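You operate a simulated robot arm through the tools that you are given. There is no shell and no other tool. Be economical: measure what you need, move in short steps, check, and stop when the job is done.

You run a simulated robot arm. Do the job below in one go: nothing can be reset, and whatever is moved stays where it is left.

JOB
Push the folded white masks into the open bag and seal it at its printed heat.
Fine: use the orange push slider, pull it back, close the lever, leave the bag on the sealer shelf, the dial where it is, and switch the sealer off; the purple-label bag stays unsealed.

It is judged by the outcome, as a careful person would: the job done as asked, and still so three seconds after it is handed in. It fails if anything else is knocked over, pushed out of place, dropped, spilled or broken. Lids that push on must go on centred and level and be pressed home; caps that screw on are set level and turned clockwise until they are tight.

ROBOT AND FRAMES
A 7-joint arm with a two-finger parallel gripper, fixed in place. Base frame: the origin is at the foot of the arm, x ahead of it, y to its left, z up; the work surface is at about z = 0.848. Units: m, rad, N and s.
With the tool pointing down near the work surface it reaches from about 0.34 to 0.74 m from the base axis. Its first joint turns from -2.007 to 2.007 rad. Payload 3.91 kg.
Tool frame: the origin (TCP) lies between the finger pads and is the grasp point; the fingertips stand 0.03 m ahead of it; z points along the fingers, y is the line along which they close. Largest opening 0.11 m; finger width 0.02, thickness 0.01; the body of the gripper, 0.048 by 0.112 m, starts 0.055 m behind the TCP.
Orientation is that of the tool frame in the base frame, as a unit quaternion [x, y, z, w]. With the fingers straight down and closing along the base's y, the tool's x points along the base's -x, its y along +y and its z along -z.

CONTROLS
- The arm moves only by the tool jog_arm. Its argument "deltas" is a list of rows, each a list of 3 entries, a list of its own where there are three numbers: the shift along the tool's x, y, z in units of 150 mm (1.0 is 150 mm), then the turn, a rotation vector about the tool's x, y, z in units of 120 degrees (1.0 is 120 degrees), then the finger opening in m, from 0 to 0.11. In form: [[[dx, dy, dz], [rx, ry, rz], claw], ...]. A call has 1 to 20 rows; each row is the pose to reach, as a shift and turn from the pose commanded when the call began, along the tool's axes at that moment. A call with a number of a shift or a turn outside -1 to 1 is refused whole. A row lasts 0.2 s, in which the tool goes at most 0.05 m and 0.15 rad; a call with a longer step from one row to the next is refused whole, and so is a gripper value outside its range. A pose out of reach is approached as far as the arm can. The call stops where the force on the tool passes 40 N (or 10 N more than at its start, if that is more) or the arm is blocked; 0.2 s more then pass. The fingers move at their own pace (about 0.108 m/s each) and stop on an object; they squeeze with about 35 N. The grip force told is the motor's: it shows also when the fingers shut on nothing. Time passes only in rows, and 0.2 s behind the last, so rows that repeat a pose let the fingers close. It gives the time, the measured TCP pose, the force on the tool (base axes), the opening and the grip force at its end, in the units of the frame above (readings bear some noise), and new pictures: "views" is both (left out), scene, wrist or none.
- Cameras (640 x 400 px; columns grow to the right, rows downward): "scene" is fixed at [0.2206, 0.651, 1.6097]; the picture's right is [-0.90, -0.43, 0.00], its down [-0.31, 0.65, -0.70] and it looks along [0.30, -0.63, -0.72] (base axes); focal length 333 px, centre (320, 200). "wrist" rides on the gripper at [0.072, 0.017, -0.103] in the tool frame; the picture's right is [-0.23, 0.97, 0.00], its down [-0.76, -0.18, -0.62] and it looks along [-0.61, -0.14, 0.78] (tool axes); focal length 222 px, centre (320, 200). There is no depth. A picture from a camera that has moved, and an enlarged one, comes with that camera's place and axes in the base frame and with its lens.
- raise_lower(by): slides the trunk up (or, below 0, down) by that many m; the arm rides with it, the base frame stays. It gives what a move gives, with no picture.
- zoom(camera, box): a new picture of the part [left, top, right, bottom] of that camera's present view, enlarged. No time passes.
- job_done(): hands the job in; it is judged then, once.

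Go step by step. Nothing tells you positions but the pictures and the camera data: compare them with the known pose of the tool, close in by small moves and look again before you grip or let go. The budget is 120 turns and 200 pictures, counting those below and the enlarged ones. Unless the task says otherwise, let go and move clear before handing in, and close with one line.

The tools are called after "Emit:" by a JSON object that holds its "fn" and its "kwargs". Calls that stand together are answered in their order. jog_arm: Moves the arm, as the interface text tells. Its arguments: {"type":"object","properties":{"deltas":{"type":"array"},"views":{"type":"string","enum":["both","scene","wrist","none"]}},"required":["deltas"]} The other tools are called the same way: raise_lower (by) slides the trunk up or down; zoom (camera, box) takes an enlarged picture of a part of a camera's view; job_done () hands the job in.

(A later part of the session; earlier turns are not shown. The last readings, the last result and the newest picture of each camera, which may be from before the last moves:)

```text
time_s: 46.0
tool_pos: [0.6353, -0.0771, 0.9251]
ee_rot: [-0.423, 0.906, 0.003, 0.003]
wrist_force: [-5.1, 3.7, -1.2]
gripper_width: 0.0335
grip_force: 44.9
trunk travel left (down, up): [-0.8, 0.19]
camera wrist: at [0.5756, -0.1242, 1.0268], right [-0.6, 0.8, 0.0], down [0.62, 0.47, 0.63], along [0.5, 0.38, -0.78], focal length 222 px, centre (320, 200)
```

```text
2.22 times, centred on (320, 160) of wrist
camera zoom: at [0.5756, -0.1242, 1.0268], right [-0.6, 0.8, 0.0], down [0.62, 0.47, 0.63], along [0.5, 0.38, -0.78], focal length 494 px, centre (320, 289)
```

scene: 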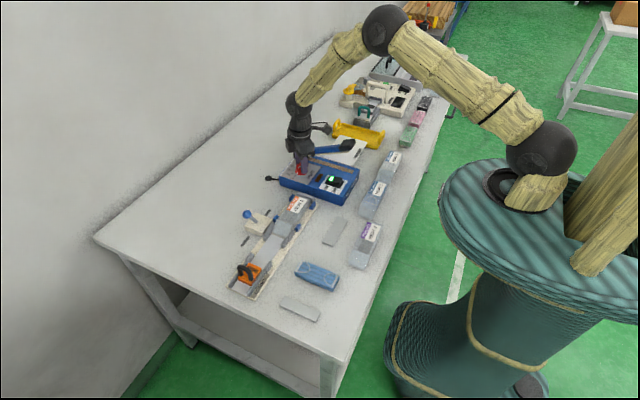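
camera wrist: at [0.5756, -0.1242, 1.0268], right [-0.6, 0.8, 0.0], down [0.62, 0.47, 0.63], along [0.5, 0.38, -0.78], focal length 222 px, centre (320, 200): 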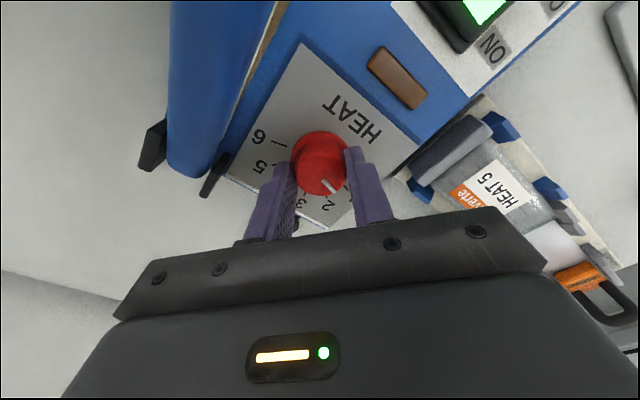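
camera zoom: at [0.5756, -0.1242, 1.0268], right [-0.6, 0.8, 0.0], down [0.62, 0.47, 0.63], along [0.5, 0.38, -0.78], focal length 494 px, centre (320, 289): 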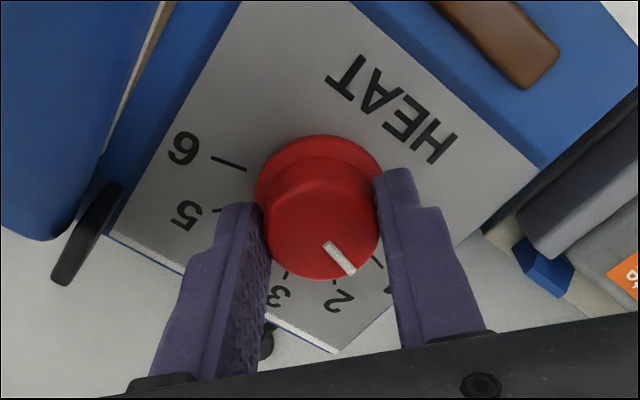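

Knob gripped. Turning clockwise ~100°, then checking.

Emit:
{"fn": "jog_arm", "kwargs": {"deltas": [[[0, 0, 0], [0, 0, 0.07], 0.01], [[0, 0, 0], [0, 0, 0.14], 0.01], [[0, 0, 0], [0, 0, 0.21], 0.01], [[0, 0, 0], [0, 0, 0.28], 0.01], [[0, 0, 0], [0, 0, 0.35], 0.01], [[0, 0, 0], [0, 0, 0.42], 0.01], [[0, 0, 0], [0, 0, 0.49], 0.01], [[0, 0, 0], [0, 0, 0.56], 0.01], [[0, 0, 0], [0, 0, 0.63], 0.01], [[0, 0, 0], [0, 0, 0.7], 0.01], [[0, 0, 0], [0, 0, 0.77], 0.01], [[0, 0, 0], [0, 0, 0.84], 0.01], [[0, 0, 0], [0, 0, 0.84], 0.01]]}}

Emit:
{"fn": "zoom", "kwargs": {"camera": "wrist", "box": [210, 70, 430, 250]}}

Emit:
{"fn": "zoom", "kwargs": {"camera": "scene", "box": [270, 130, 350, 200]}}

```text
time_s: 48.8
tool_pos: [0.6366, -0.0759, 0.9248]
ee_rot: [0.429, 0.903, 0.004, 0.003]
wrist_force: [-8.2, 10.5, -1.0]
gripper_width: 0.0336
grip_force: 45.4
trunk travel left (down, up): [-0.8, 0.19]
camera wrist: at [0.602, -0.0105, 1.0278], right [0.9, 0.44, 0.01], down [0.34, -0.71, 0.62], along [0.28, -0.55, -0.78], focal length 222 px, centre (320, 200)
```

scene: 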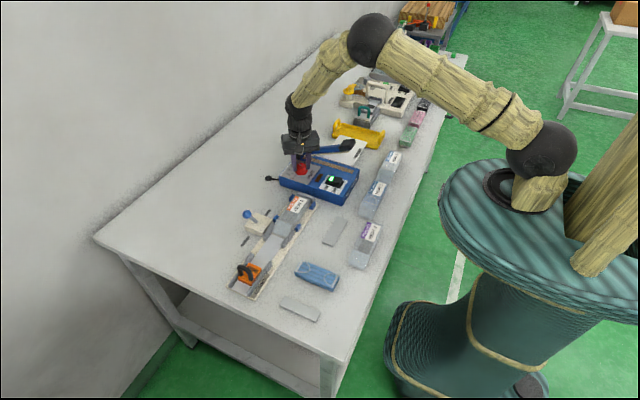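
wrist: 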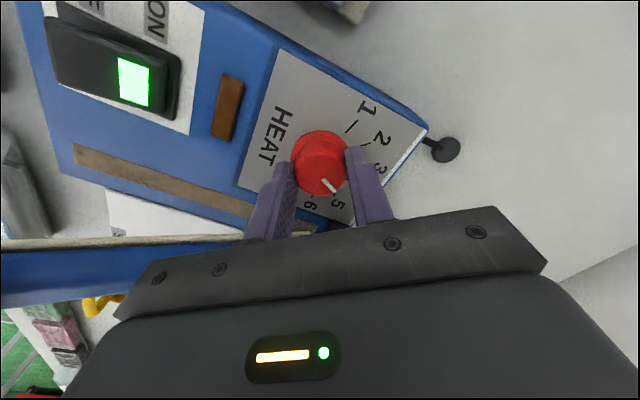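

```text
2.22 times, centred on (320, 160) of wrist
camera zoom: at [0.602, -0.0105, 1.0278], right [0.9, 0.44, 0.01], down [0.34, -0.71, 0.62], along [0.28, -0.55, -0.78], focal length 494 px, centre (320, 289)
```

zoom: 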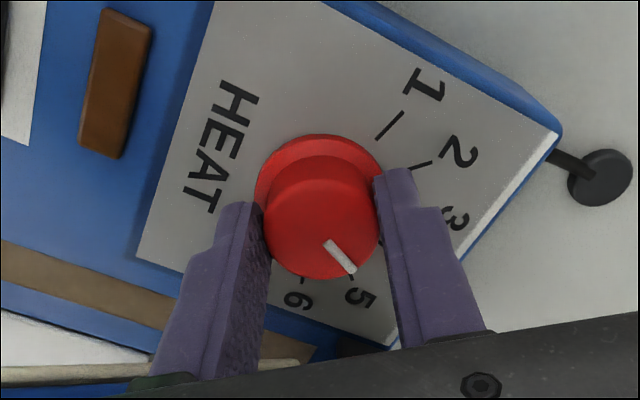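

```text
5.71 times, centred on (310, 165) of scene
camera zoom: at [0.2206, 0.651, 1.6097], right [-0.9, -0.43, 0.0], down [-0.31, 0.65, -0.7], along [0.3, -0.63, -0.72], focal length 1903 px, centre (377, 400)
```

zoom: 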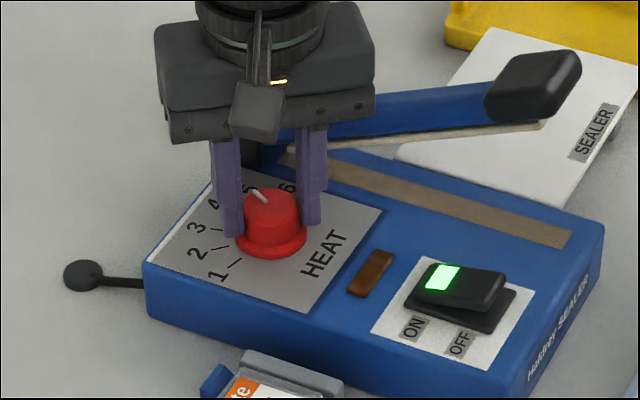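

Now near 4.2; turning about 25° more.

Emit:
{"fn": "jog_arm", "kwargs": {"deltas": [[[0, 0, 0], [0, 0, 0.07], 0.01], [[0, 0, 0], [0, 0, 0.14], 0.01], [[0, 0, 0], [0, 0, 0.205], 0.01], [[0, 0, 0], [0, 0, 0.205], 0.01]], "views": "none"}}

Emit:
{"fn": "jog_arm", "kwargs": {"deltas": [[[0, 0, 0], [0, 0, 0], 0.05], [[0, 0, 0], [0, 0, 0], 0.055], [[0, 0, -0.25], [0, 0, 0], 0.055], [[0, 0, -0.55], [0, 0, 0], 0.055]]}}

Emit:
{"fn": "zoom", "kwargs": {"camera": "wrist", "box": [210, 70, 430, 250]}}

Emit:
{"fn": "zoom", "kwargs": {"camera": "scene", "box": [285, 155, 325, 190]}}

```text
time_s: 49.8
tool_pos: [0.6357, -0.0756, 0.9244]
ee_rot: [0.611, 0.791, 0.004, 0.001]
wrist_force: [0.0, 8.2, -5.7]
gripper_width: 0.0332
grip_force: 45.0
trunk travel left (down, up): [-0.8, 0.19]
```

```text
time_s: 50.8
tool_pos: [0.6332, -0.0773, 1.0098]
ee_rot: [0.612, 0.791, 0.005, 0.0]
wrist_force: [-0.4, -0.5, 0.5]
gripper_width: 0.0552
grip_force: 0.0
trunk travel left (down, up): [-0.8, 0.19]
camera wrist: at [0.63, -0.0033, 1.1126], right [1.0, 0.03, 0.01], down [0.02, -0.79, 0.62], along [0.02, -0.62, -0.79], focal length 222 px, centre (320, 200)
```

scene: 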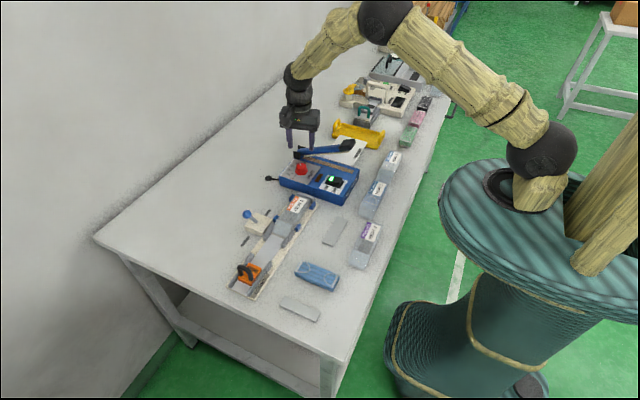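
wrist: 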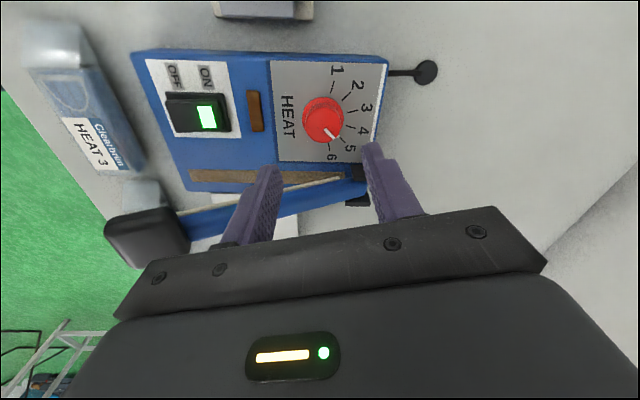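

```text
2.22 times, centred on (320, 160) of wrist
camera zoom: at [0.63, -0.0033, 1.1126], right [1.0, 0.03, 0.01], down [0.02, -0.79, 0.62], along [0.02, -0.62, -0.79], focal length 494 px, centre (320, 289)
```

zoom: 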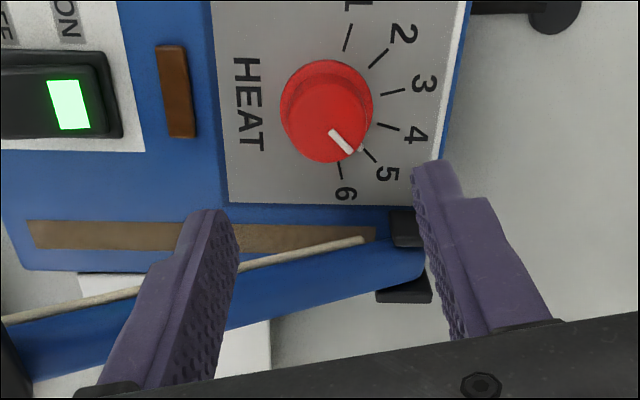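

```text
11.43 times, centred on (305, 172) of scene
camera zoom: at [0.2206, 0.651, 1.6097], right [-0.9, -0.43, 0.0], down [-0.31, 0.65, -0.7], along [0.3, -0.63, -0.72], focal length 3806 px, centre (491, 514)
```

zoom: 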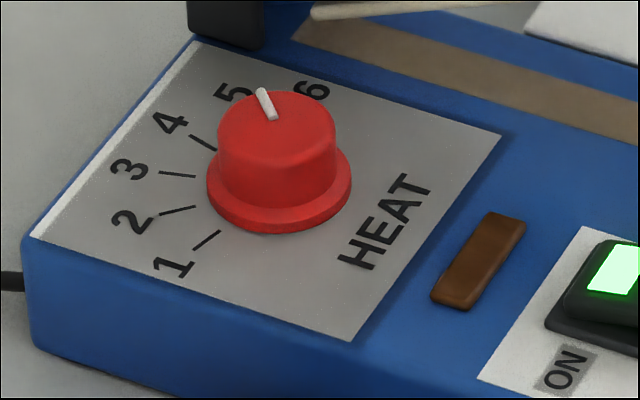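

The dial now sits at 5. Next I'll lift, turn the tool to -90° (camera on the -y side, away from the sealer lever) and go above the bag.

Emit:
{"fn": "jog_arm", "kwargs": {"deltas": [[[0, 0, -0.2], [0, 0, -0.07], 0.08], [[0, 0, -0.4], [0, 0, -0.14], 0.08], [[0, 0, -0.6], [0, 0, -0.21], 0.08], [[0, 0, -0.6], [0, 0, -0.28], 0.08], [[0, 0, -0.6], [0, 0, -0.35], 0.08], [[0, 0, -0.6], [0, 0, -0.42], 0.08], [[0, 0, -0.6], [0, 0, -0.49], 0.08], [[0, 0, -0.6], [0, 0, -0.56], 0.08], [[0, 0, -0.6], [0, 0, -0.629], 0.08], [[0, 0, -0.6], [0, 0, -0.629], 0.08]], "views": "none"}}

Emit:
{"fn": "jog_arm", "kwargs": {"deltas": [[[0.03, 0.1, 0], [0, 0, -0.07], 0.08], [[0.06, 0.2, 0], [0, 0, -0.14], 0.08], [[0.1, 0.3, 0], [0, 0, -0.21], 0.08], [[0.13, 0.4, 0], [0, 0, -0.28], 0.08], [[0.16, 0.5, 0], [0, 0, -0.35], 0.08], [[0.2, 0.6, 0], [0, 0, -0.42], 0.08], [[0.23, 0.7, 0], [0, 0, -0.49], 0.08], [[0.26, 0.8, 0], [0, 0, -0.56], 0.08], [[0.3, 0.9, 0], [0, 0, -0.63], 0.08], [[0.33, 1.0, 0], [0, 0, -0.69], 0.08], [[0.33, 1.0, 0], [0, 0, -0.75], 0.08], [[0.33, 1.0, 0], [0, 0, -0.75], 0.08]]}}

Emit:
{"fn": "zoom", "kwargs": {"camera": "wrist", "box": [200, 60, 440, 240]}}

Emit:
{"fn": "zoom", "kwargs": {"camera": "scene", "box": [260, 180, 330, 250]}}

```text
time_s: 53.0
tool_pos: [0.6348, -0.0779, 1.0969]
ee_rot: [-0.002, 1.0, 0.004, 0.003]
wrist_force: [0.7, 0.9, 0.0]
gripper_width: 0.0799
grip_force: 0.1
trunk travel left (down, up): [-0.8, 0.19]
```

```text
time_s: 55.6
tool_pos: [0.5852, 0.0717, 1.0975]
ee_rot: [0.708, -0.706, 0.0, -0.005]
wrist_force: [-0.1, 0.3, -0.1]
gripper_width: 0.0799
grip_force: 0.0
trunk travel left (down, up): [-0.8, 0.19]
camera wrist: at [0.5686, -0.0016, 1.2007], right [-0.97, 0.22, -0.01], down [0.17, 0.76, 0.63], along [0.14, 0.61, -0.78], focal length 222 px, centre (320, 200)
```

scene: 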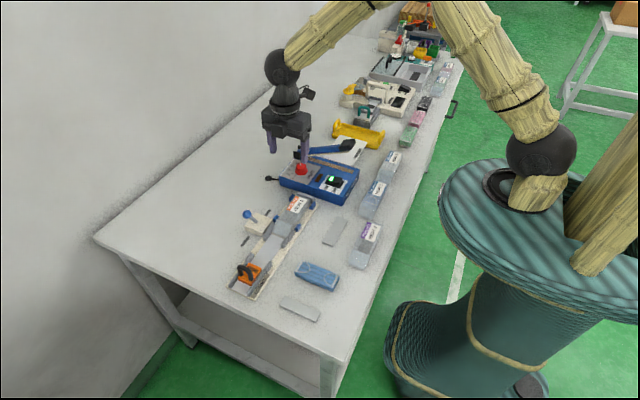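
wrist: 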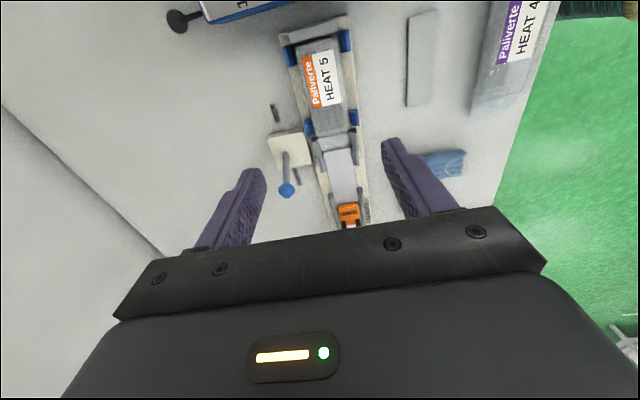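

```text
2.22 times, centred on (320, 150) of wrist
camera zoom: at [0.5686, -0.0016, 1.2007], right [-0.97, 0.22, -0.01], down [0.17, 0.76, 0.63], along [0.14, 0.61, -0.78], focal length 494 px, centre (320, 311)
```

zoom: 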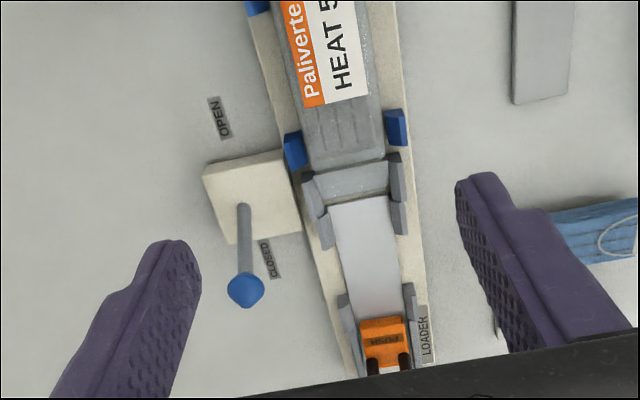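

```text
5.71 times, centred on (295, 215) of scene
camera zoom: at [0.2206, 0.651, 1.6097], right [-0.9, -0.43, 0.0], down [-0.31, 0.65, -0.7], along [0.3, -0.63, -0.72], focal length 1903 px, centre (463, 114)
```

zoom: 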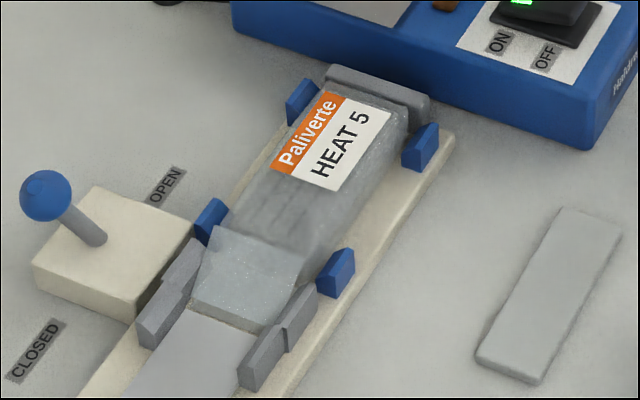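

Bag body is centred at about (0.580, 0.072), 50 mm wide, with a flat flap at y 0.13–0.16. Descending part way.

Emit:
{"fn": "jog_arm", "kwargs": {"deltas": [[[0, 0.035, 0.25], [0, 0, 0], 0.08], [[0, 0.035, 0.5], [0, 0, 0], 0.08], [[0, 0.035, 0.75], [0, 0, 0], 0.08], [[0, 0.035, 0.98], [0, 0, 0], 0.08], [[0, 0.035, 0.98], [0, 0, 0], 0.08]]}}

Emit:
{"fn": "zoom", "kwargs": {"camera": "wrist", "box": [200, 40, 440, 220]}}

Emit:
{"fn": "zoom", "kwargs": {"camera": "scene", "box": [250, 170, 340, 250]}}

```text
time_s: 56.8
tool_pos: [0.5816, 0.0738, 0.9478]
ee_rot: [0.708, -0.706, 0.001, -0.005]
wrist_force: [0.3, 0.1, -0.4]
gripper_width: 0.0799
grip_force: 0.1
trunk travel left (down, up): [-0.8, 0.19]
camera wrist: at [0.5646, -0.0006, 1.0504], right [-0.97, 0.22, -0.01], down [0.17, 0.76, 0.63], along [0.15, 0.61, -0.78], focal length 222 px, centre (320, 200)
```

scene: 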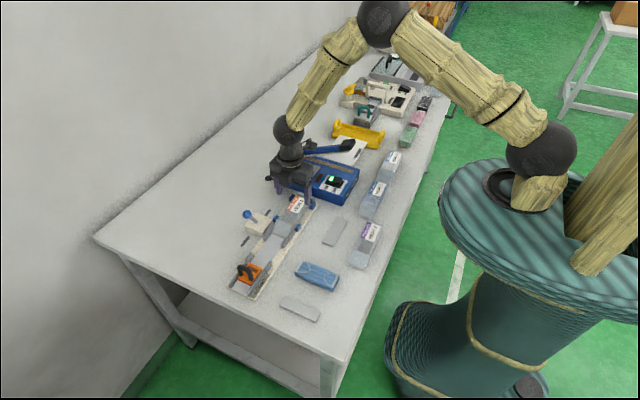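
wrist: 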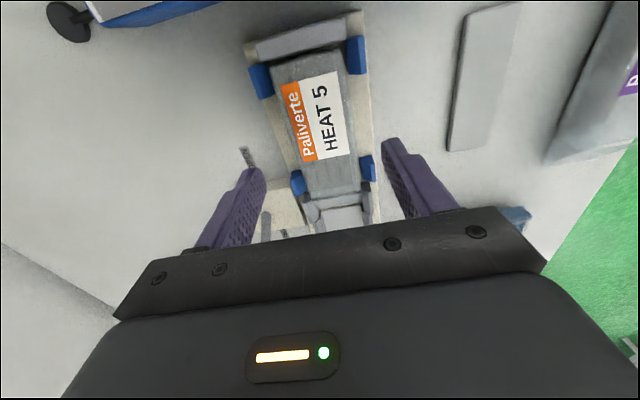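

```text
2.22 times, centred on (320, 130) of wrist
camera zoom: at [0.5646, -0.0006, 1.0504], right [-0.97, 0.22, -0.01], down [0.17, 0.76, 0.63], along [0.15, 0.61, -0.78], focal length 494 px, centre (320, 356)
```

zoom: 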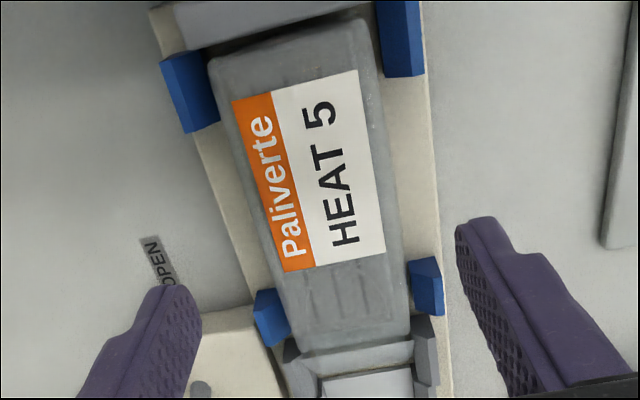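

```text
5.00 times, centred on (295, 210) of scene
camera zoom: at [0.2206, 0.651, 1.6097], right [-0.9, -0.43, 0.0], down [-0.31, 0.65, -0.7], along [0.3, -0.63, -0.72], focal length 1665 px, centre (445, 150)
```

zoom: 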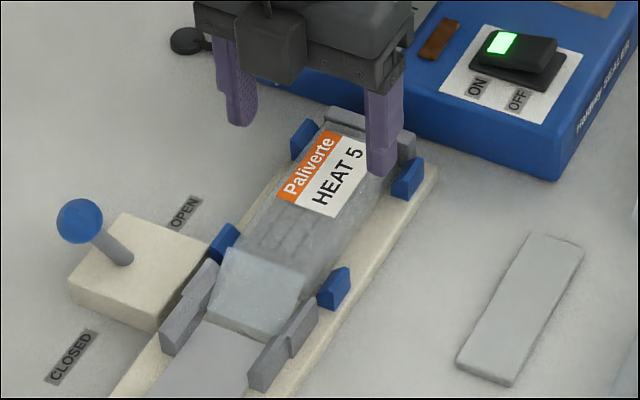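

Centred between the blue guides. Descending to grip the bag by its sides.

Emit:
{"fn": "jog_arm", "kwargs": {"deltas": [[[0, 0.01, 0.2], [0, 0, 0], 0.075], [[0, 0.01, 0.33], [0, 0, 0], 0.075], [[0, 0.01, 0.365], [0, 0, 0], 0.075], [[0, 0.01, 0.365], [0, 0, 0], 0.075], [[0, 0.01, 0.365], [0, 0, 0], 0.03], [[0, 0.01, 0.365], [0, 0, 0], 0.03], [[0, 0.01, 0.365], [0, 0, 0], 0.03]]}}

Emit:
{"fn": "zoom", "kwargs": {"camera": "wrist", "box": [200, 40, 440, 220]}}

```text
time_s: 58.4
tool_pos: [0.5797, 0.0716, 0.8944]
ee_rot: [0.708, -0.706, 0.0, -0.005]
wrist_force: [-1.6, -0.6, 1.2]
gripper_width: 0.0546
grip_force: 35.3
trunk travel left (down, up): [-0.8, 0.19]
camera wrist: at [0.5622, -0.0025, 0.9965], right [-0.97, 0.22, -0.01], down [0.17, 0.76, 0.63], along [0.14, 0.61, -0.78], focal length 222 px, centre (320, 200)
```

scene: 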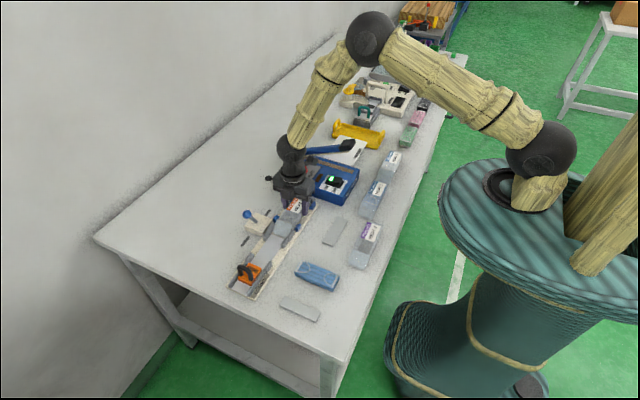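
wrist: 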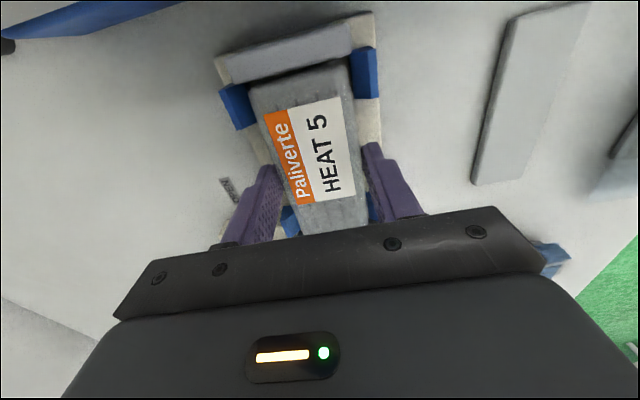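

```text
2.22 times, centred on (320, 130) of wrist
camera zoom: at [0.5622, -0.0025, 0.9965], right [-0.97, 0.22, -0.01], down [0.17, 0.76, 0.63], along [0.14, 0.61, -0.78], focal length 494 px, centre (320, 356)
```

zoom: 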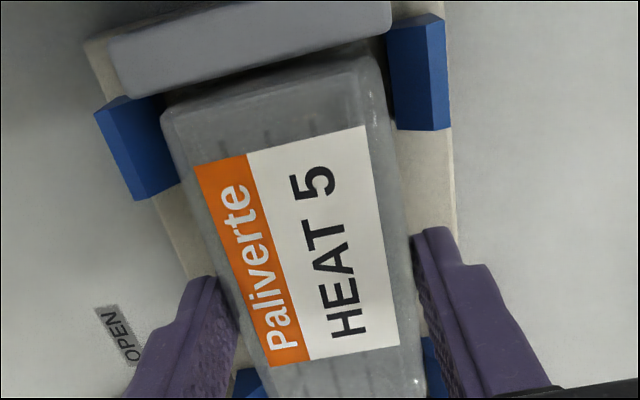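

Bag gripped (54.6 mm). Lifting straight up slowly.

Emit:
{"fn": "jog_arm", "kwargs": {"deltas": [[[0, 0, -0.06], [0, 0, 0], 0.03], [[0, 0, -0.15], [0, 0, 0], 0.03], [[0, 0, -0.3], [0, 0, 0], 0.03], [[0, 0, -0.5], [0, 0, 0], 0.03], [[0, 0, -0.75], [0, 0, 0], 0.03], [[0, 0, -1.0], [0, 0, 0], 0.03], [[0, 0, -1.0], [0, 0, 0], 0.03]]}}

Emit:
{"fn": "zoom", "kwargs": {"camera": "scene", "box": [240, 110, 380, 250]}}

```text
time_s: 60.0
tool_pos: [0.5748, 0.0712, 1.0456]
ee_rot: [0.709, -0.706, -0.001, -0.005]
wrist_force: [0.1, 0.1, -0.4]
gripper_width: 0.0548
grip_force: 35.5
trunk travel left (down, up): [-0.8, 0.19]
camera wrist: at [0.5579, -0.0027, 1.149], right [-0.97, 0.22, 0.0], down [0.17, 0.76, 0.63], along [0.14, 0.61, -0.78], focal length 222 px, centre (320, 200)
```

scene: 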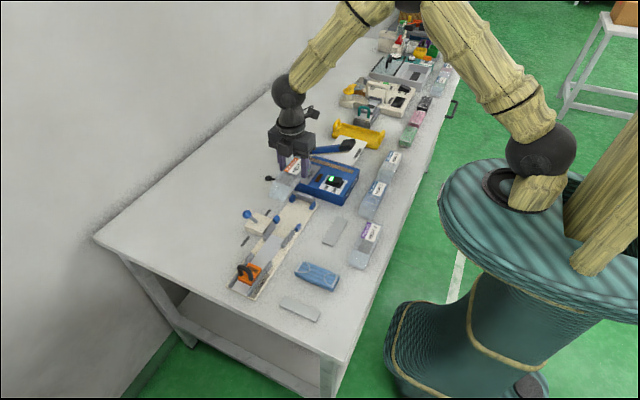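
wrist: 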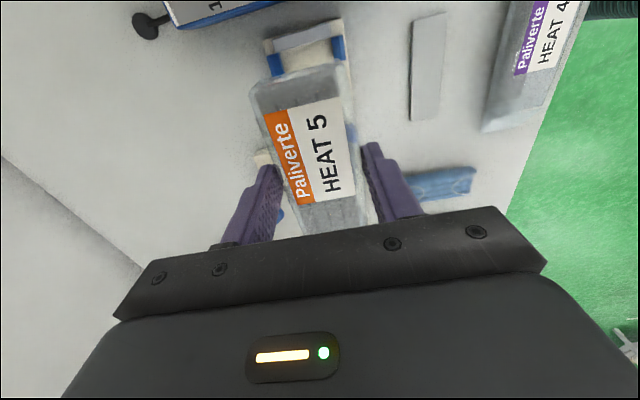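

```text
2.86 times, centred on (310, 180) of scene
camera zoom: at [0.2206, 0.651, 1.6097], right [-0.9, -0.43, 0.0], down [-0.31, 0.65, -0.7], along [0.3, -0.63, -0.72], focal length 951 px, centre (349, 257)
```

zoom: 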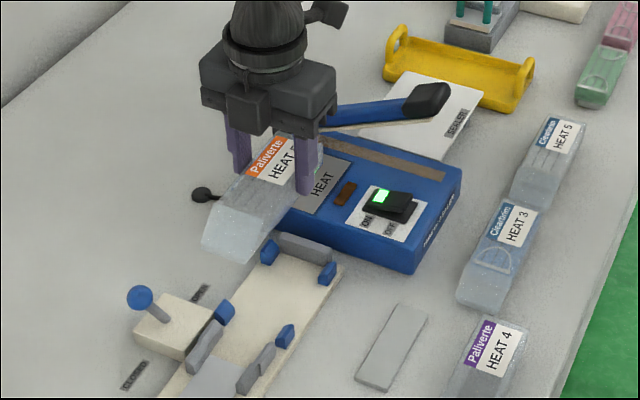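

Bag lifted cleanly. Carrying it up and over the sealer lever to the shelf side.

Emit:
{"fn": "jog_arm", "kwargs": {"deltas": [[[0.0, 0.03, -0.2], [0, 0, 0], 0.03], [[0.1, 0.06, -0.4], [0, 0, 0], 0.03], [[0.3, 0.1, -0.4], [0, 0, 0], 0.03], [[0.5, 0.14, -0.4], [0, 0, 0], 0.03], [[0.75, 0.17, -0.4], [0, 0, 0], 0.03], [[1.0, 0.17, -0.4], [0, 0, 0], 0.03]], "views": "none"}}

Emit:
{"fn": "jog_arm", "kwargs": {"deltas": [[[0.2, 0, 0], [0, 0, 0], 0.03], [[0.4, 0, 0], [0, 0, 0], 0.03], [[0.6, 0, 0], [0, 0, 0], 0.03], [[0.8, 0, 0], [0, 0, 0], 0.03], [[1.0, 0, 0], [0, 0, 0], 0.03]], "views": "none"}}

Emit:
{"fn": "jog_arm", "kwargs": {"deltas": [[[0.15, 0, 0], [0, 0, 0], 0.03], [[0.26, 0, 0], [0, 0, 0], 0.03], [[0.26, 0, 0], [0, 0, 0], 0.03]]}}

Emit:
{"fn": "zoom", "kwargs": {"camera": "scene", "box": [270, 90, 400, 210]}}

Emit:
{"fn": "zoom", "kwargs": {"camera": "wrist", "box": [180, 40, 460, 240]}}

```text
time_s: 61.4
tool_pos: [0.5496, -0.0802, 1.1029]
ee_rot: [0.708, -0.706, 0.0, -0.005]
wrist_force: [0.4, -0.4, -0.9]
gripper_width: 0.0547
grip_force: 35.2
trunk travel left (down, up): [-0.8, 0.19]
```

```text
time_s: 62.6
tool_pos: [0.5519, -0.2314, 1.1017]
ee_rot: [0.708, -0.707, 0.0, -0.005]
wrist_force: [1.1, -0.6, -1.0]
gripper_width: 0.0545
grip_force: 35.3
trunk travel left (down, up): [-0.8, 0.19]
```

```text
time_s: 63.4
tool_pos: [0.5533, -0.268, 1.0994]
ee_rot: [0.709, -0.706, 0.0, -0.005]
wrist_force: [0.4, -0.3, -0.4]
gripper_width: 0.0547
grip_force: 34.6
trunk travel left (down, up): [-0.8, 0.19]
camera wrist: at [0.5369, -0.3417, 1.2029], right [-0.97, 0.22, -0.01], down [0.17, 0.76, 0.63], along [0.14, 0.61, -0.78], focal length 222 px, centre (320, 200)
```

scene: 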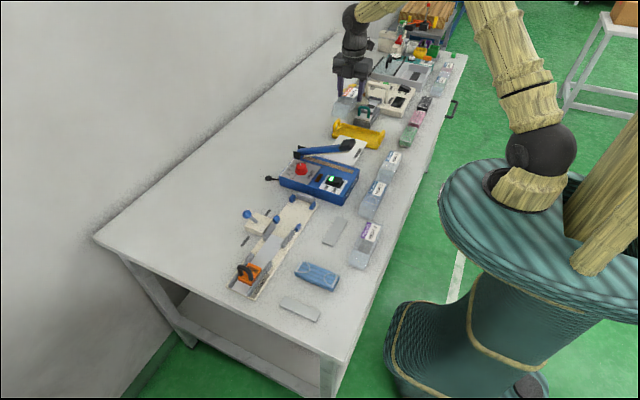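
wrist: 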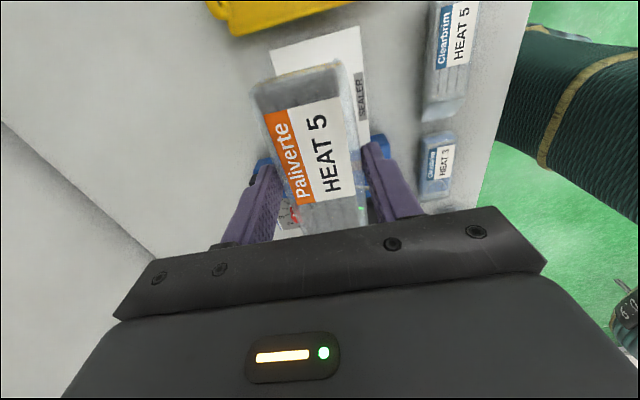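

```text
3.33 times, centred on (335, 150) of scene
camera zoom: at [0.2206, 0.651, 1.6097], right [-0.9, -0.43, 0.0], down [-0.31, 0.65, -0.7], along [0.3, -0.63, -0.72], focal length 1110 px, centre (270, 367)
```

zoom: 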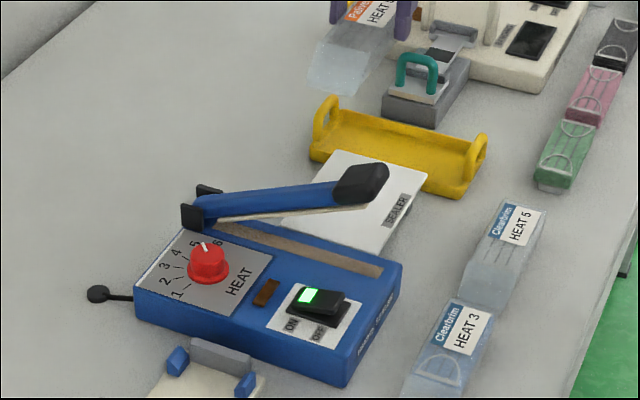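

```text
2.00 times, centred on (320, 140) of wrist
camera zoom: at [0.5369, -0.3417, 1.2029], right [-0.97, 0.22, -0.01], down [0.17, 0.76, 0.63], along [0.14, 0.61, -0.78], focal length 444 px, centre (320, 320)
```

zoom: 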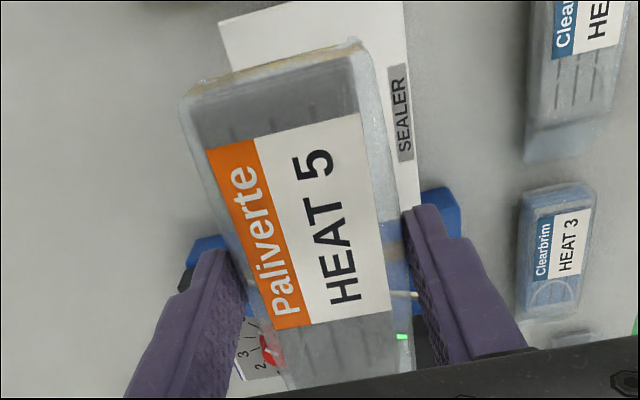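

Over the shelf, outside the lever's sweep. Lowering to just above the shelf.

Emit:
{"fn": "jog_arm", "kwargs": {"deltas": [[[0, 0.01, 0.25], [0, 0, 0], 0.03], [[0, 0.01, 0.5], [0, 0, 0], 0.03], [[0, 0.01, 0.75], [0, 0, 0], 0.03], [[0, 0.01, 0.97], [0, 0, 0], 0.03], [[0, 0.01, 0.97], [0, 0, 0], 0.03]]}}

Emit:
{"fn": "zoom", "kwargs": {"camera": "scene", "box": [270, 90, 400, 210]}}

Emit:
{"fn": "zoom", "kwargs": {"camera": "wrist", "box": [180, 40, 460, 240]}}

```text
time_s: 64.6
tool_pos: [0.5519, -0.2679, 0.9589]
ee_rot: [0.707, -0.707, 0.0, -0.005]
wrist_force: [0.4, 0.4, 0.1]
gripper_width: 0.0548
grip_force: 35.2
trunk travel left (down, up): [-0.8, 0.19]
camera wrist: at [0.5348, -0.3415, 1.0607], right [-0.97, 0.22, -0.01], down [0.17, 0.76, 0.63], along [0.15, 0.61, -0.78], focal length 222 px, centre (320, 200)
```

scene: 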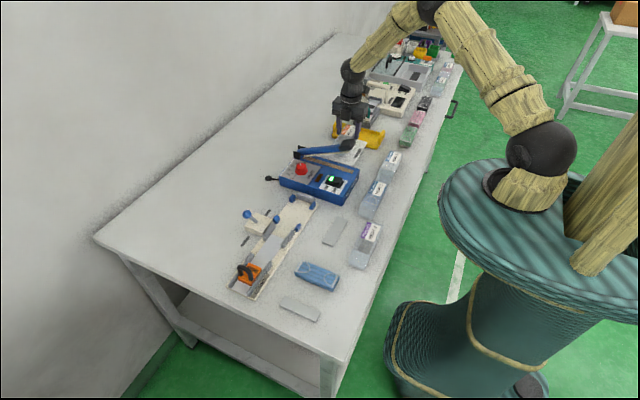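
wrist: 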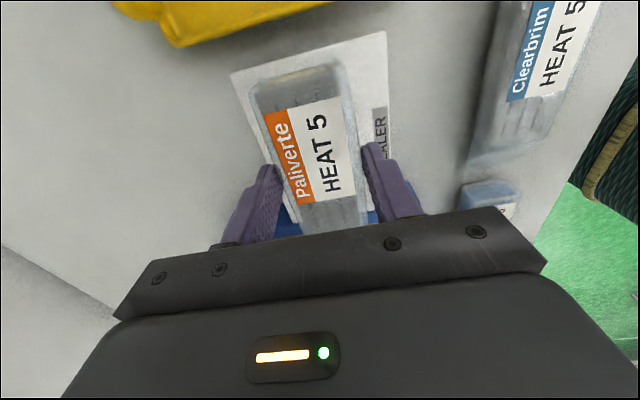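

```text
3.33 times, centred on (335, 150) of scene
camera zoom: at [0.2206, 0.651, 1.6097], right [-0.9, -0.43, 0.0], down [-0.31, 0.65, -0.7], along [0.3, -0.63, -0.72], focal length 1110 px, centre (270, 367)
```

zoom: 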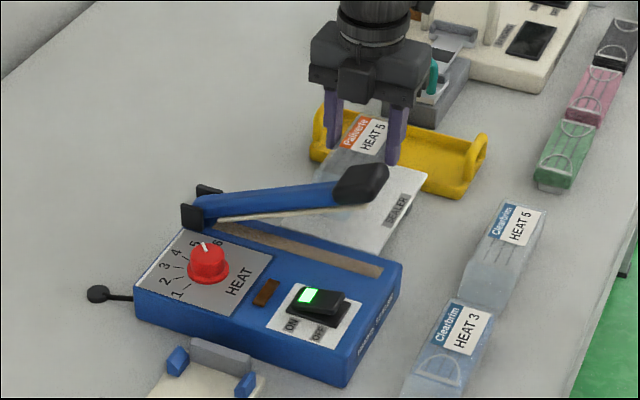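

```text
2.00 times, centred on (320, 140) of wrist
camera zoom: at [0.5348, -0.3415, 1.0607], right [-0.97, 0.22, -0.01], down [0.17, 0.76, 0.63], along [0.15, 0.61, -0.78], focal length 444 px, centre (320, 320)
```

zoom: 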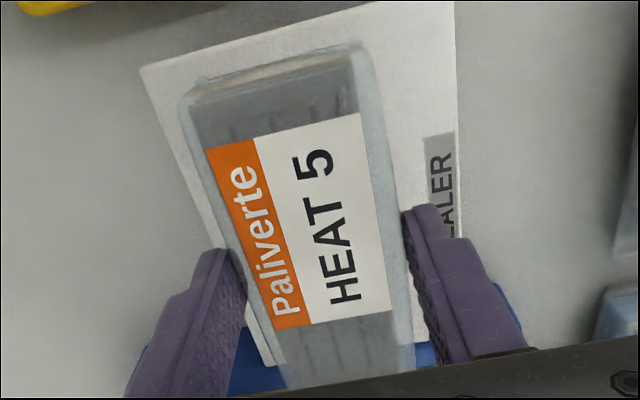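

Emit:
{"fn": "jog_arm", "kwargs": {"deltas": [[[0, 0, 0.08], [0, 0, 0], 0.03], [[0, 0, 0.14], [0, 0, 0], 0.03], [[0, 0, 0.18], [0, 0, 0], 0.03], [[0, 0, 0.2], [0, 0, 0], 0.03]], "views": "wrist"}}

Emit:
{"fn": "zoom", "kwargs": {"camera": "scene", "box": [300, 110, 380, 200]}}

```text
time_s: 65.6
tool_pos: [0.5536, -0.2657, 0.9294]
ee_rot: [0.709, -0.706, 0.0, -0.005]
wrist_force: [0.1, 0.0, -0.1]
gripper_width: 0.0546
grip_force: 34.9
trunk travel left (down, up): [-0.8, 0.19]
camera wrist: at [0.5365, -0.3398, 1.0316], right [-0.97, 0.22, -0.01], down [0.17, 0.76, 0.63], along [0.15, 0.61, -0.78], focal length 222 px, centre (320, 200)
```

wrist: 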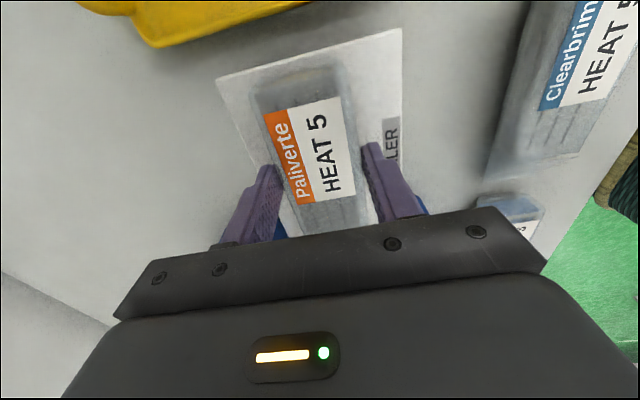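

```text
4.44 times, centred on (340, 155) of scene
camera zoom: at [0.2206, 0.651, 1.6097], right [-0.9, -0.43, 0.0], down [-0.31, 0.65, -0.7], along [0.3, -0.63, -0.72], focal length 1480 px, centre (231, 400)
```

zoom: 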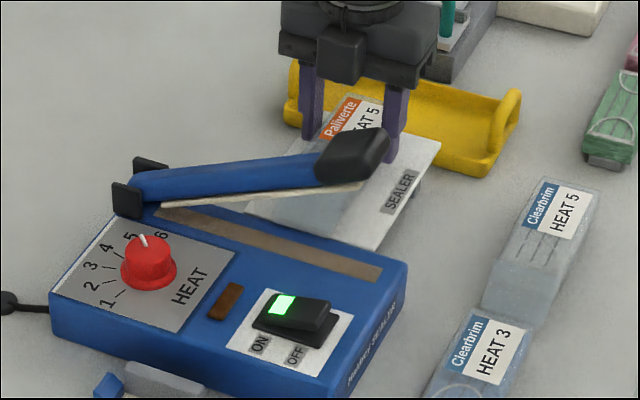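

Emit:
{"fn": "jog_arm", "kwargs": {"deltas": [[[0, 0, 0.02], [0, 0, 0], 0.03], [[0, 0, 0.04], [0, 0, 0], 0.03], [[0, 0, 0.05], [0, 0, 0], 0.03]], "views": "none"}}

```text
time_s: 66.4
tool_pos: [0.5525, -0.2669, 0.922]
ee_rot: [0.708, -0.706, 0.003, -0.006]
wrist_force: [4.0, -0.4, 25.1]
gripper_width: 0.0547
grip_force: 35.4
trunk travel left (down, up): [-0.8, 0.19]
```

Contact with the shelf at TCP z≈0.923. I'll raise a few millimetres and slide +y so the mouth goes under the lever onto the strip.

Emit:
{"fn": "jog_arm", "kwargs": {"deltas": [[[0, 0, -0.05], [0, 0, 0], 0.03], [[-0.08, 0, -0.06], [0, 0, 0], 0.03], [[-0.16, 0, -0.06], [0, 0, 0], 0.03], [[-0.24, 0, -0.06], [0, 0, 0], 0.03], [[-0.325, 0, -0.06], [0, 0, 0], 0.03], [[-0.325, 0, -0.06], [0, 0, 0], 0.03]]}}

Emit:
{"fn": "zoom", "kwargs": {"camera": "scene", "box": [300, 110, 380, 200]}}

Emit:
{"fn": "zoom", "kwargs": {"camera": "wrist", "box": [180, 40, 460, 240]}}

```text
time_s: 67.8
tool_pos: [0.5544, -0.217, 0.9294]
ee_rot: [0.708, -0.706, 0.0, -0.005]
wrist_force: [0.0, -0.5, 0.0]
gripper_width: 0.0545
grip_force: 35.2
trunk travel left (down, up): [-0.8, 0.19]
camera wrist: at [0.5371, -0.2913, 1.0316], right [-0.97, 0.22, 0.0], down [0.17, 0.76, 0.63], along [0.14, 0.61, -0.78], focal length 222 px, centre (320, 200)
```

scene: 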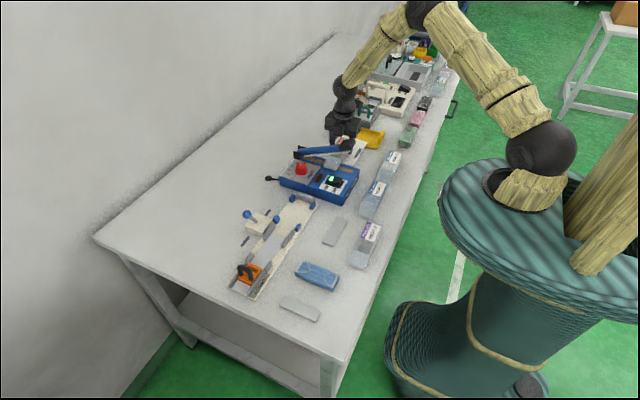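
wrist: 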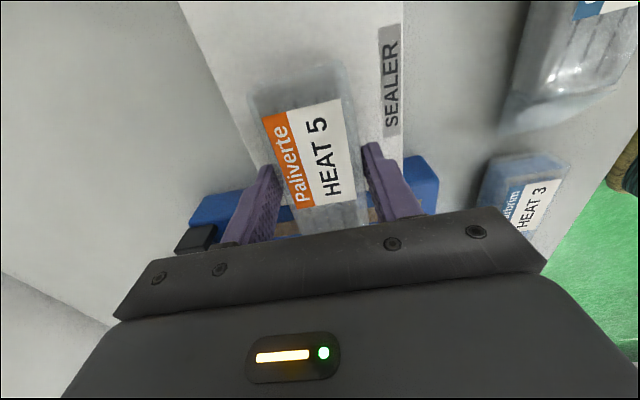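

```text
4.44 times, centred on (340, 155) of scene
camera zoom: at [0.2206, 0.651, 1.6097], right [-0.9, -0.43, 0.0], down [-0.31, 0.65, -0.7], along [0.3, -0.63, -0.72], focal length 1480 px, centre (231, 400)
```

zoom: 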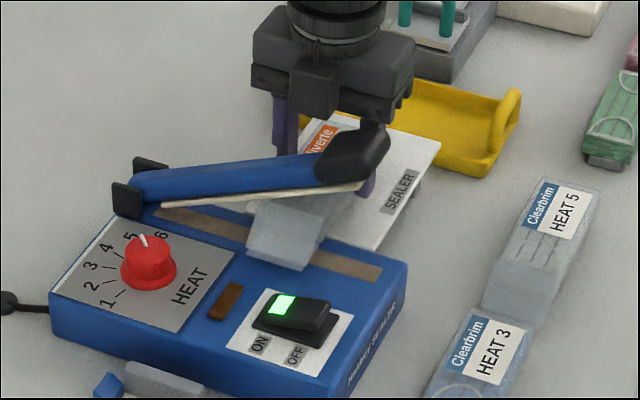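

```text
2.00 times, centred on (320, 140) of wrist
camera zoom: at [0.5371, -0.2913, 1.0316], right [-0.97, 0.22, 0.0], down [0.17, 0.76, 0.63], along [0.14, 0.61, -0.78], focal length 444 px, centre (320, 320)
```

zoom: 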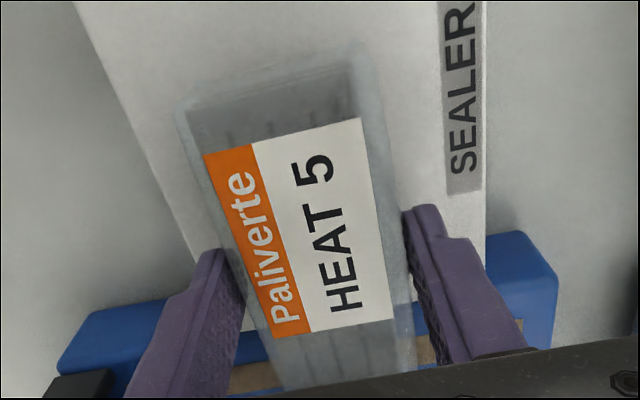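

Emit:
{"fn": "zoom", "kwargs": {"camera": "scene", "box": [330, 140, 390, 180]}}

```text
10.00 times, centred on (360, 160) of scene
camera zoom: at [0.2206, 0.651, 1.6097], right [-0.9, -0.43, 0.0], down [-0.31, 0.65, -0.7], along [0.3, -0.63, -0.72], focal length 3330 px, centre (-80, 600)
```

zoom: 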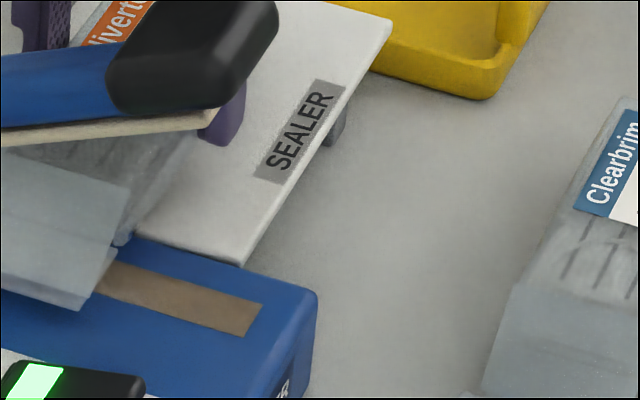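

The flap lies right across the heating strip with the masks clear of it. Lowering and releasing the bag.

Emit:
{"fn": "jog_arm", "kwargs": {"deltas": [[[0, 0, 0.02], [0, 0, 0], 0.03], [[0, 0, 0.038], [0, 0, 0], 0.03], [[0, 0, 0.038], [0, 0, 0], 0.03]], "views": "none"}}

```text
time_s: 68.6
tool_pos: [0.5527, -0.2168, 0.9238]
ee_rot: [0.708, -0.706, 0.0, -0.005]
wrist_force: [-0.4, 0.1, 0.1]
gripper_width: 0.0547
grip_force: 34.9
trunk travel left (down, up): [-0.8, 0.19]
```

Emit:
{"fn": "jog_arm", "kwargs": {"deltas": [[[0, 0, 0.01], [0, 0, 0], 0.03], [[0, 0, 0.018], [0, 0, 0], 0.03]], "views": "none"}}

```text
time_s: 69.2
tool_pos: [0.5525, -0.2158, 0.9222]
ee_rot: [0.709, -0.706, 0.002, -0.005]
wrist_force: [1.1, -0.8, 12.8]
gripper_width: 0.0546
grip_force: 34.8
trunk travel left (down, up): [-0.8, 0.19]
```

Resting on the shelf. Opening and rising.

Emit:
{"fn": "jog_arm", "kwargs": {"deltas": [[[0, 0, -0.01], [0, 0, 0], 0.075], [[0, 0, -0.01], [0, 0, 0], 0.075], [[0, 0, -0.15], [0, 0, 0], 0.075], [[0.05, 0, -0.4], [0, 0, 0], 0.075], [[0.1, 0, -0.7], [0, 0, 0], 0.075], [[0.1, 0, -1.0], [0, 0, 0], 0.075]]}}

Emit:
{"fn": "zoom", "kwargs": {"camera": "scene", "box": [310, 130, 380, 190]}}

Emit:
{"fn": "zoom", "kwargs": {"camera": "wrist", "box": [180, 40, 460, 240]}}

```text
time_s: 70.6
tool_pos: [0.5502, -0.2348, 1.0705]
ee_rot: [0.708, -0.706, 0.001, -0.005]
wrist_force: [-0.3, -0.1, 0.0]
gripper_width: 0.0748
grip_force: 0.0
trunk travel left (down, up): [-0.8, 0.19]
camera wrist: at [0.5341, -0.3084, 1.1719], right [-0.97, 0.22, -0.01], down [0.17, 0.76, 0.63], along [0.14, 0.61, -0.78], focal length 222 px, centre (320, 200)
```

scene: 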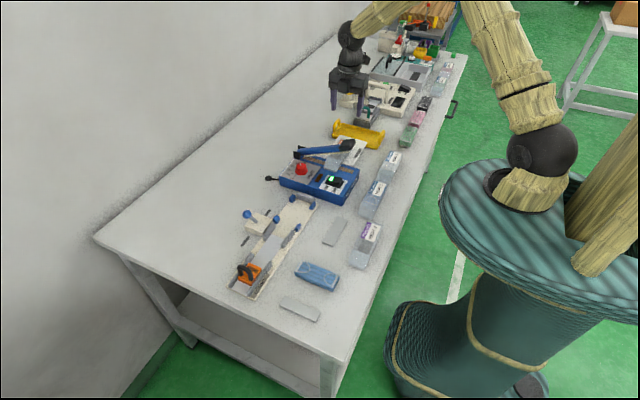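
wrist: 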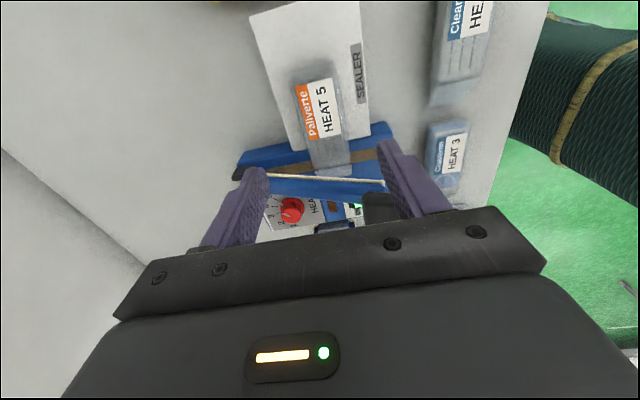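

```text
6.67 times, centred on (345, 160) of scene
camera zoom: at [0.2206, 0.651, 1.6097], right [-0.9, -0.43, 0.0], down [-0.31, 0.65, -0.7], along [0.3, -0.63, -0.72], focal length 2220 px, centre (153, 467)
```

zoom: 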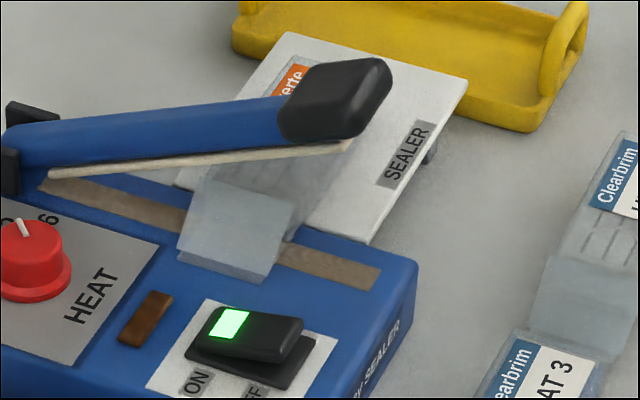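

```text
2.00 times, centred on (320, 140) of wrist
camera zoom: at [0.5341, -0.3084, 1.1719], right [-0.97, 0.22, -0.01], down [0.17, 0.76, 0.63], along [0.14, 0.61, -0.78], focal length 444 px, centre (320, 320)
```

zoom: 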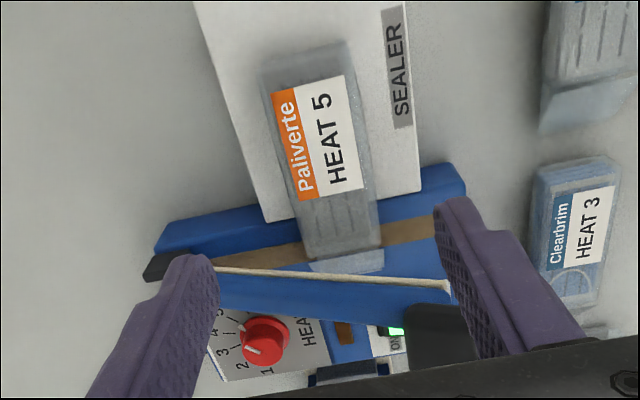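

The bag sits a few millimetres too far over: the strip is near the mask end of the flap rather than mid-flap. I'll regrip and shift it about 4 mm toward -y.

Emit:
{"fn": "jog_arm", "kwargs": {"deltas": [[[-0.1, 0, 0.2], [0, 0, 0], 0.075], [[-0.12, 0.0, 0.5], [0, 0, 0], 0.075], [[-0.12, -0.01, 0.8], [0, 0, 0], 0.075], [[-0.12, -0.015, 0.965], [0, 0, 0], 0.075], [[-0.12, -0.015, 0.965], [0, 0, 0], 0.03], [[-0.12, -0.015, 0.965], [0, 0, 0], 0.03], [[-0.12, -0.015, 0.965], [0, 0, 0], 0.03]], "views": "none"}}

```text
time_s: 72.2
tool_pos: [0.5543, -0.2139, 0.9239]
ee_rot: [0.709, -0.706, 0.0, -0.005]
wrist_force: [0.8, -0.3, -0.4]
gripper_width: 0.0546
grip_force: 35.3
trunk travel left (down, up): [-0.8, 0.19]
```

Emit:
{"fn": "jog_arm", "kwargs": {"deltas": [[[0, 0, -0.02], [0, 0, 0], 0.03], [[0.015, 0, -0.02], [0, 0, 0], 0.03], [[0.033, 0, -0.02], [0, 0, 0], 0.03], [[0.033, 0, 0.0], [0, 0, 0], 0.03], [[0.033, 0, 0.015], [0, 0, 0], 0.03], [[0.033, 0, 0.015], [0, 0, 0], 0.03]], "views": "none"}}

```text
time_s: 73.6
tool_pos: [0.556, -0.2189, 0.9232]
ee_rot: [0.708, -0.706, 0.0, -0.004]
wrist_force: [0.0, 1.0, 3.7]
gripper_width: 0.0548
grip_force: 35.4
trunk travel left (down, up): [-0.8, 0.19]
```

Emit:
{"fn": "jog_arm", "kwargs": {"deltas": [[[0, 0, 0.005], [0, 0, 0], 0.075], [[0, 0, 0.0], [0, 0, 0], 0.075], [[0, 0, -0.15], [0, 0, 0], 0.075], [[0.05, 0, -0.4], [0, 0, 0], 0.075], [[0.1, 0, -0.7], [0, 0, 0], 0.075], [[0.1, 0, -1.0], [0, 0, 0], 0.075]], "views": "none"}}

Emit:
{"fn": "zoom", "kwargs": {"camera": "scene", "box": [310, 130, 380, 190]}}

Emit:
{"fn": "zoom", "kwargs": {"camera": "wrist", "box": [240, 80, 400, 200]}}

```text
time_s: 75.0
tool_pos: [0.5544, -0.2353, 1.0715]
ee_rot: [0.708, -0.706, 0.0, -0.005]
wrist_force: [-0.1, 0.0, -0.4]
gripper_width: 0.0751
grip_force: 0.1
trunk travel left (down, up): [-0.8, 0.19]
```

```text
6.67 times, centred on (345, 160) of scene
camera zoom: at [0.2206, 0.651, 1.6097], right [-0.9, -0.43, 0.0], down [-0.31, 0.65, -0.7], along [0.3, -0.63, -0.72], focal length 2220 px, centre (153, 467)
```

zoom: 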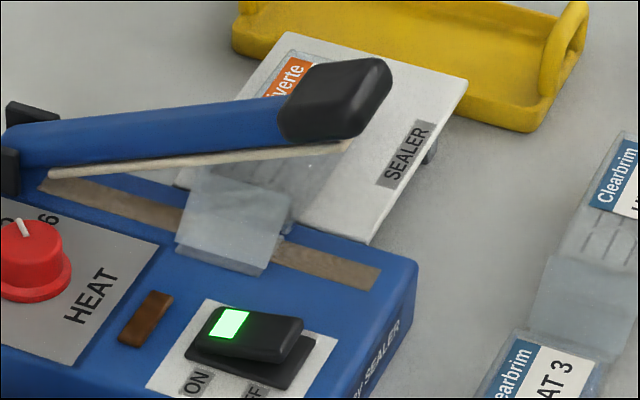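

```text
3.33 times, centred on (320, 140) of wrist
camera zoom: at [0.5364, -0.309, 1.1754], right [-0.97, 0.22, -0.01], down [0.17, 0.76, 0.63], along [0.15, 0.61, -0.78], focal length 740 px, centre (320, 400)
```

zoom: 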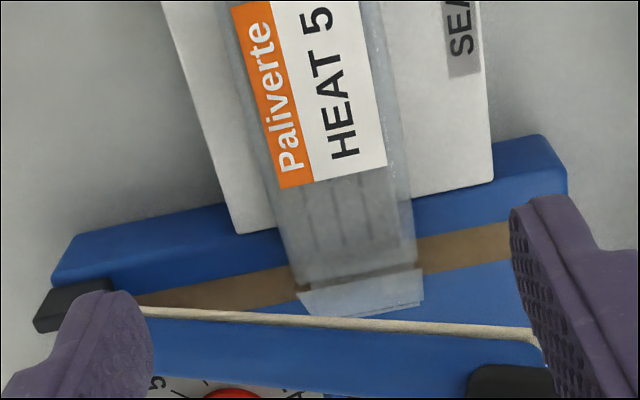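

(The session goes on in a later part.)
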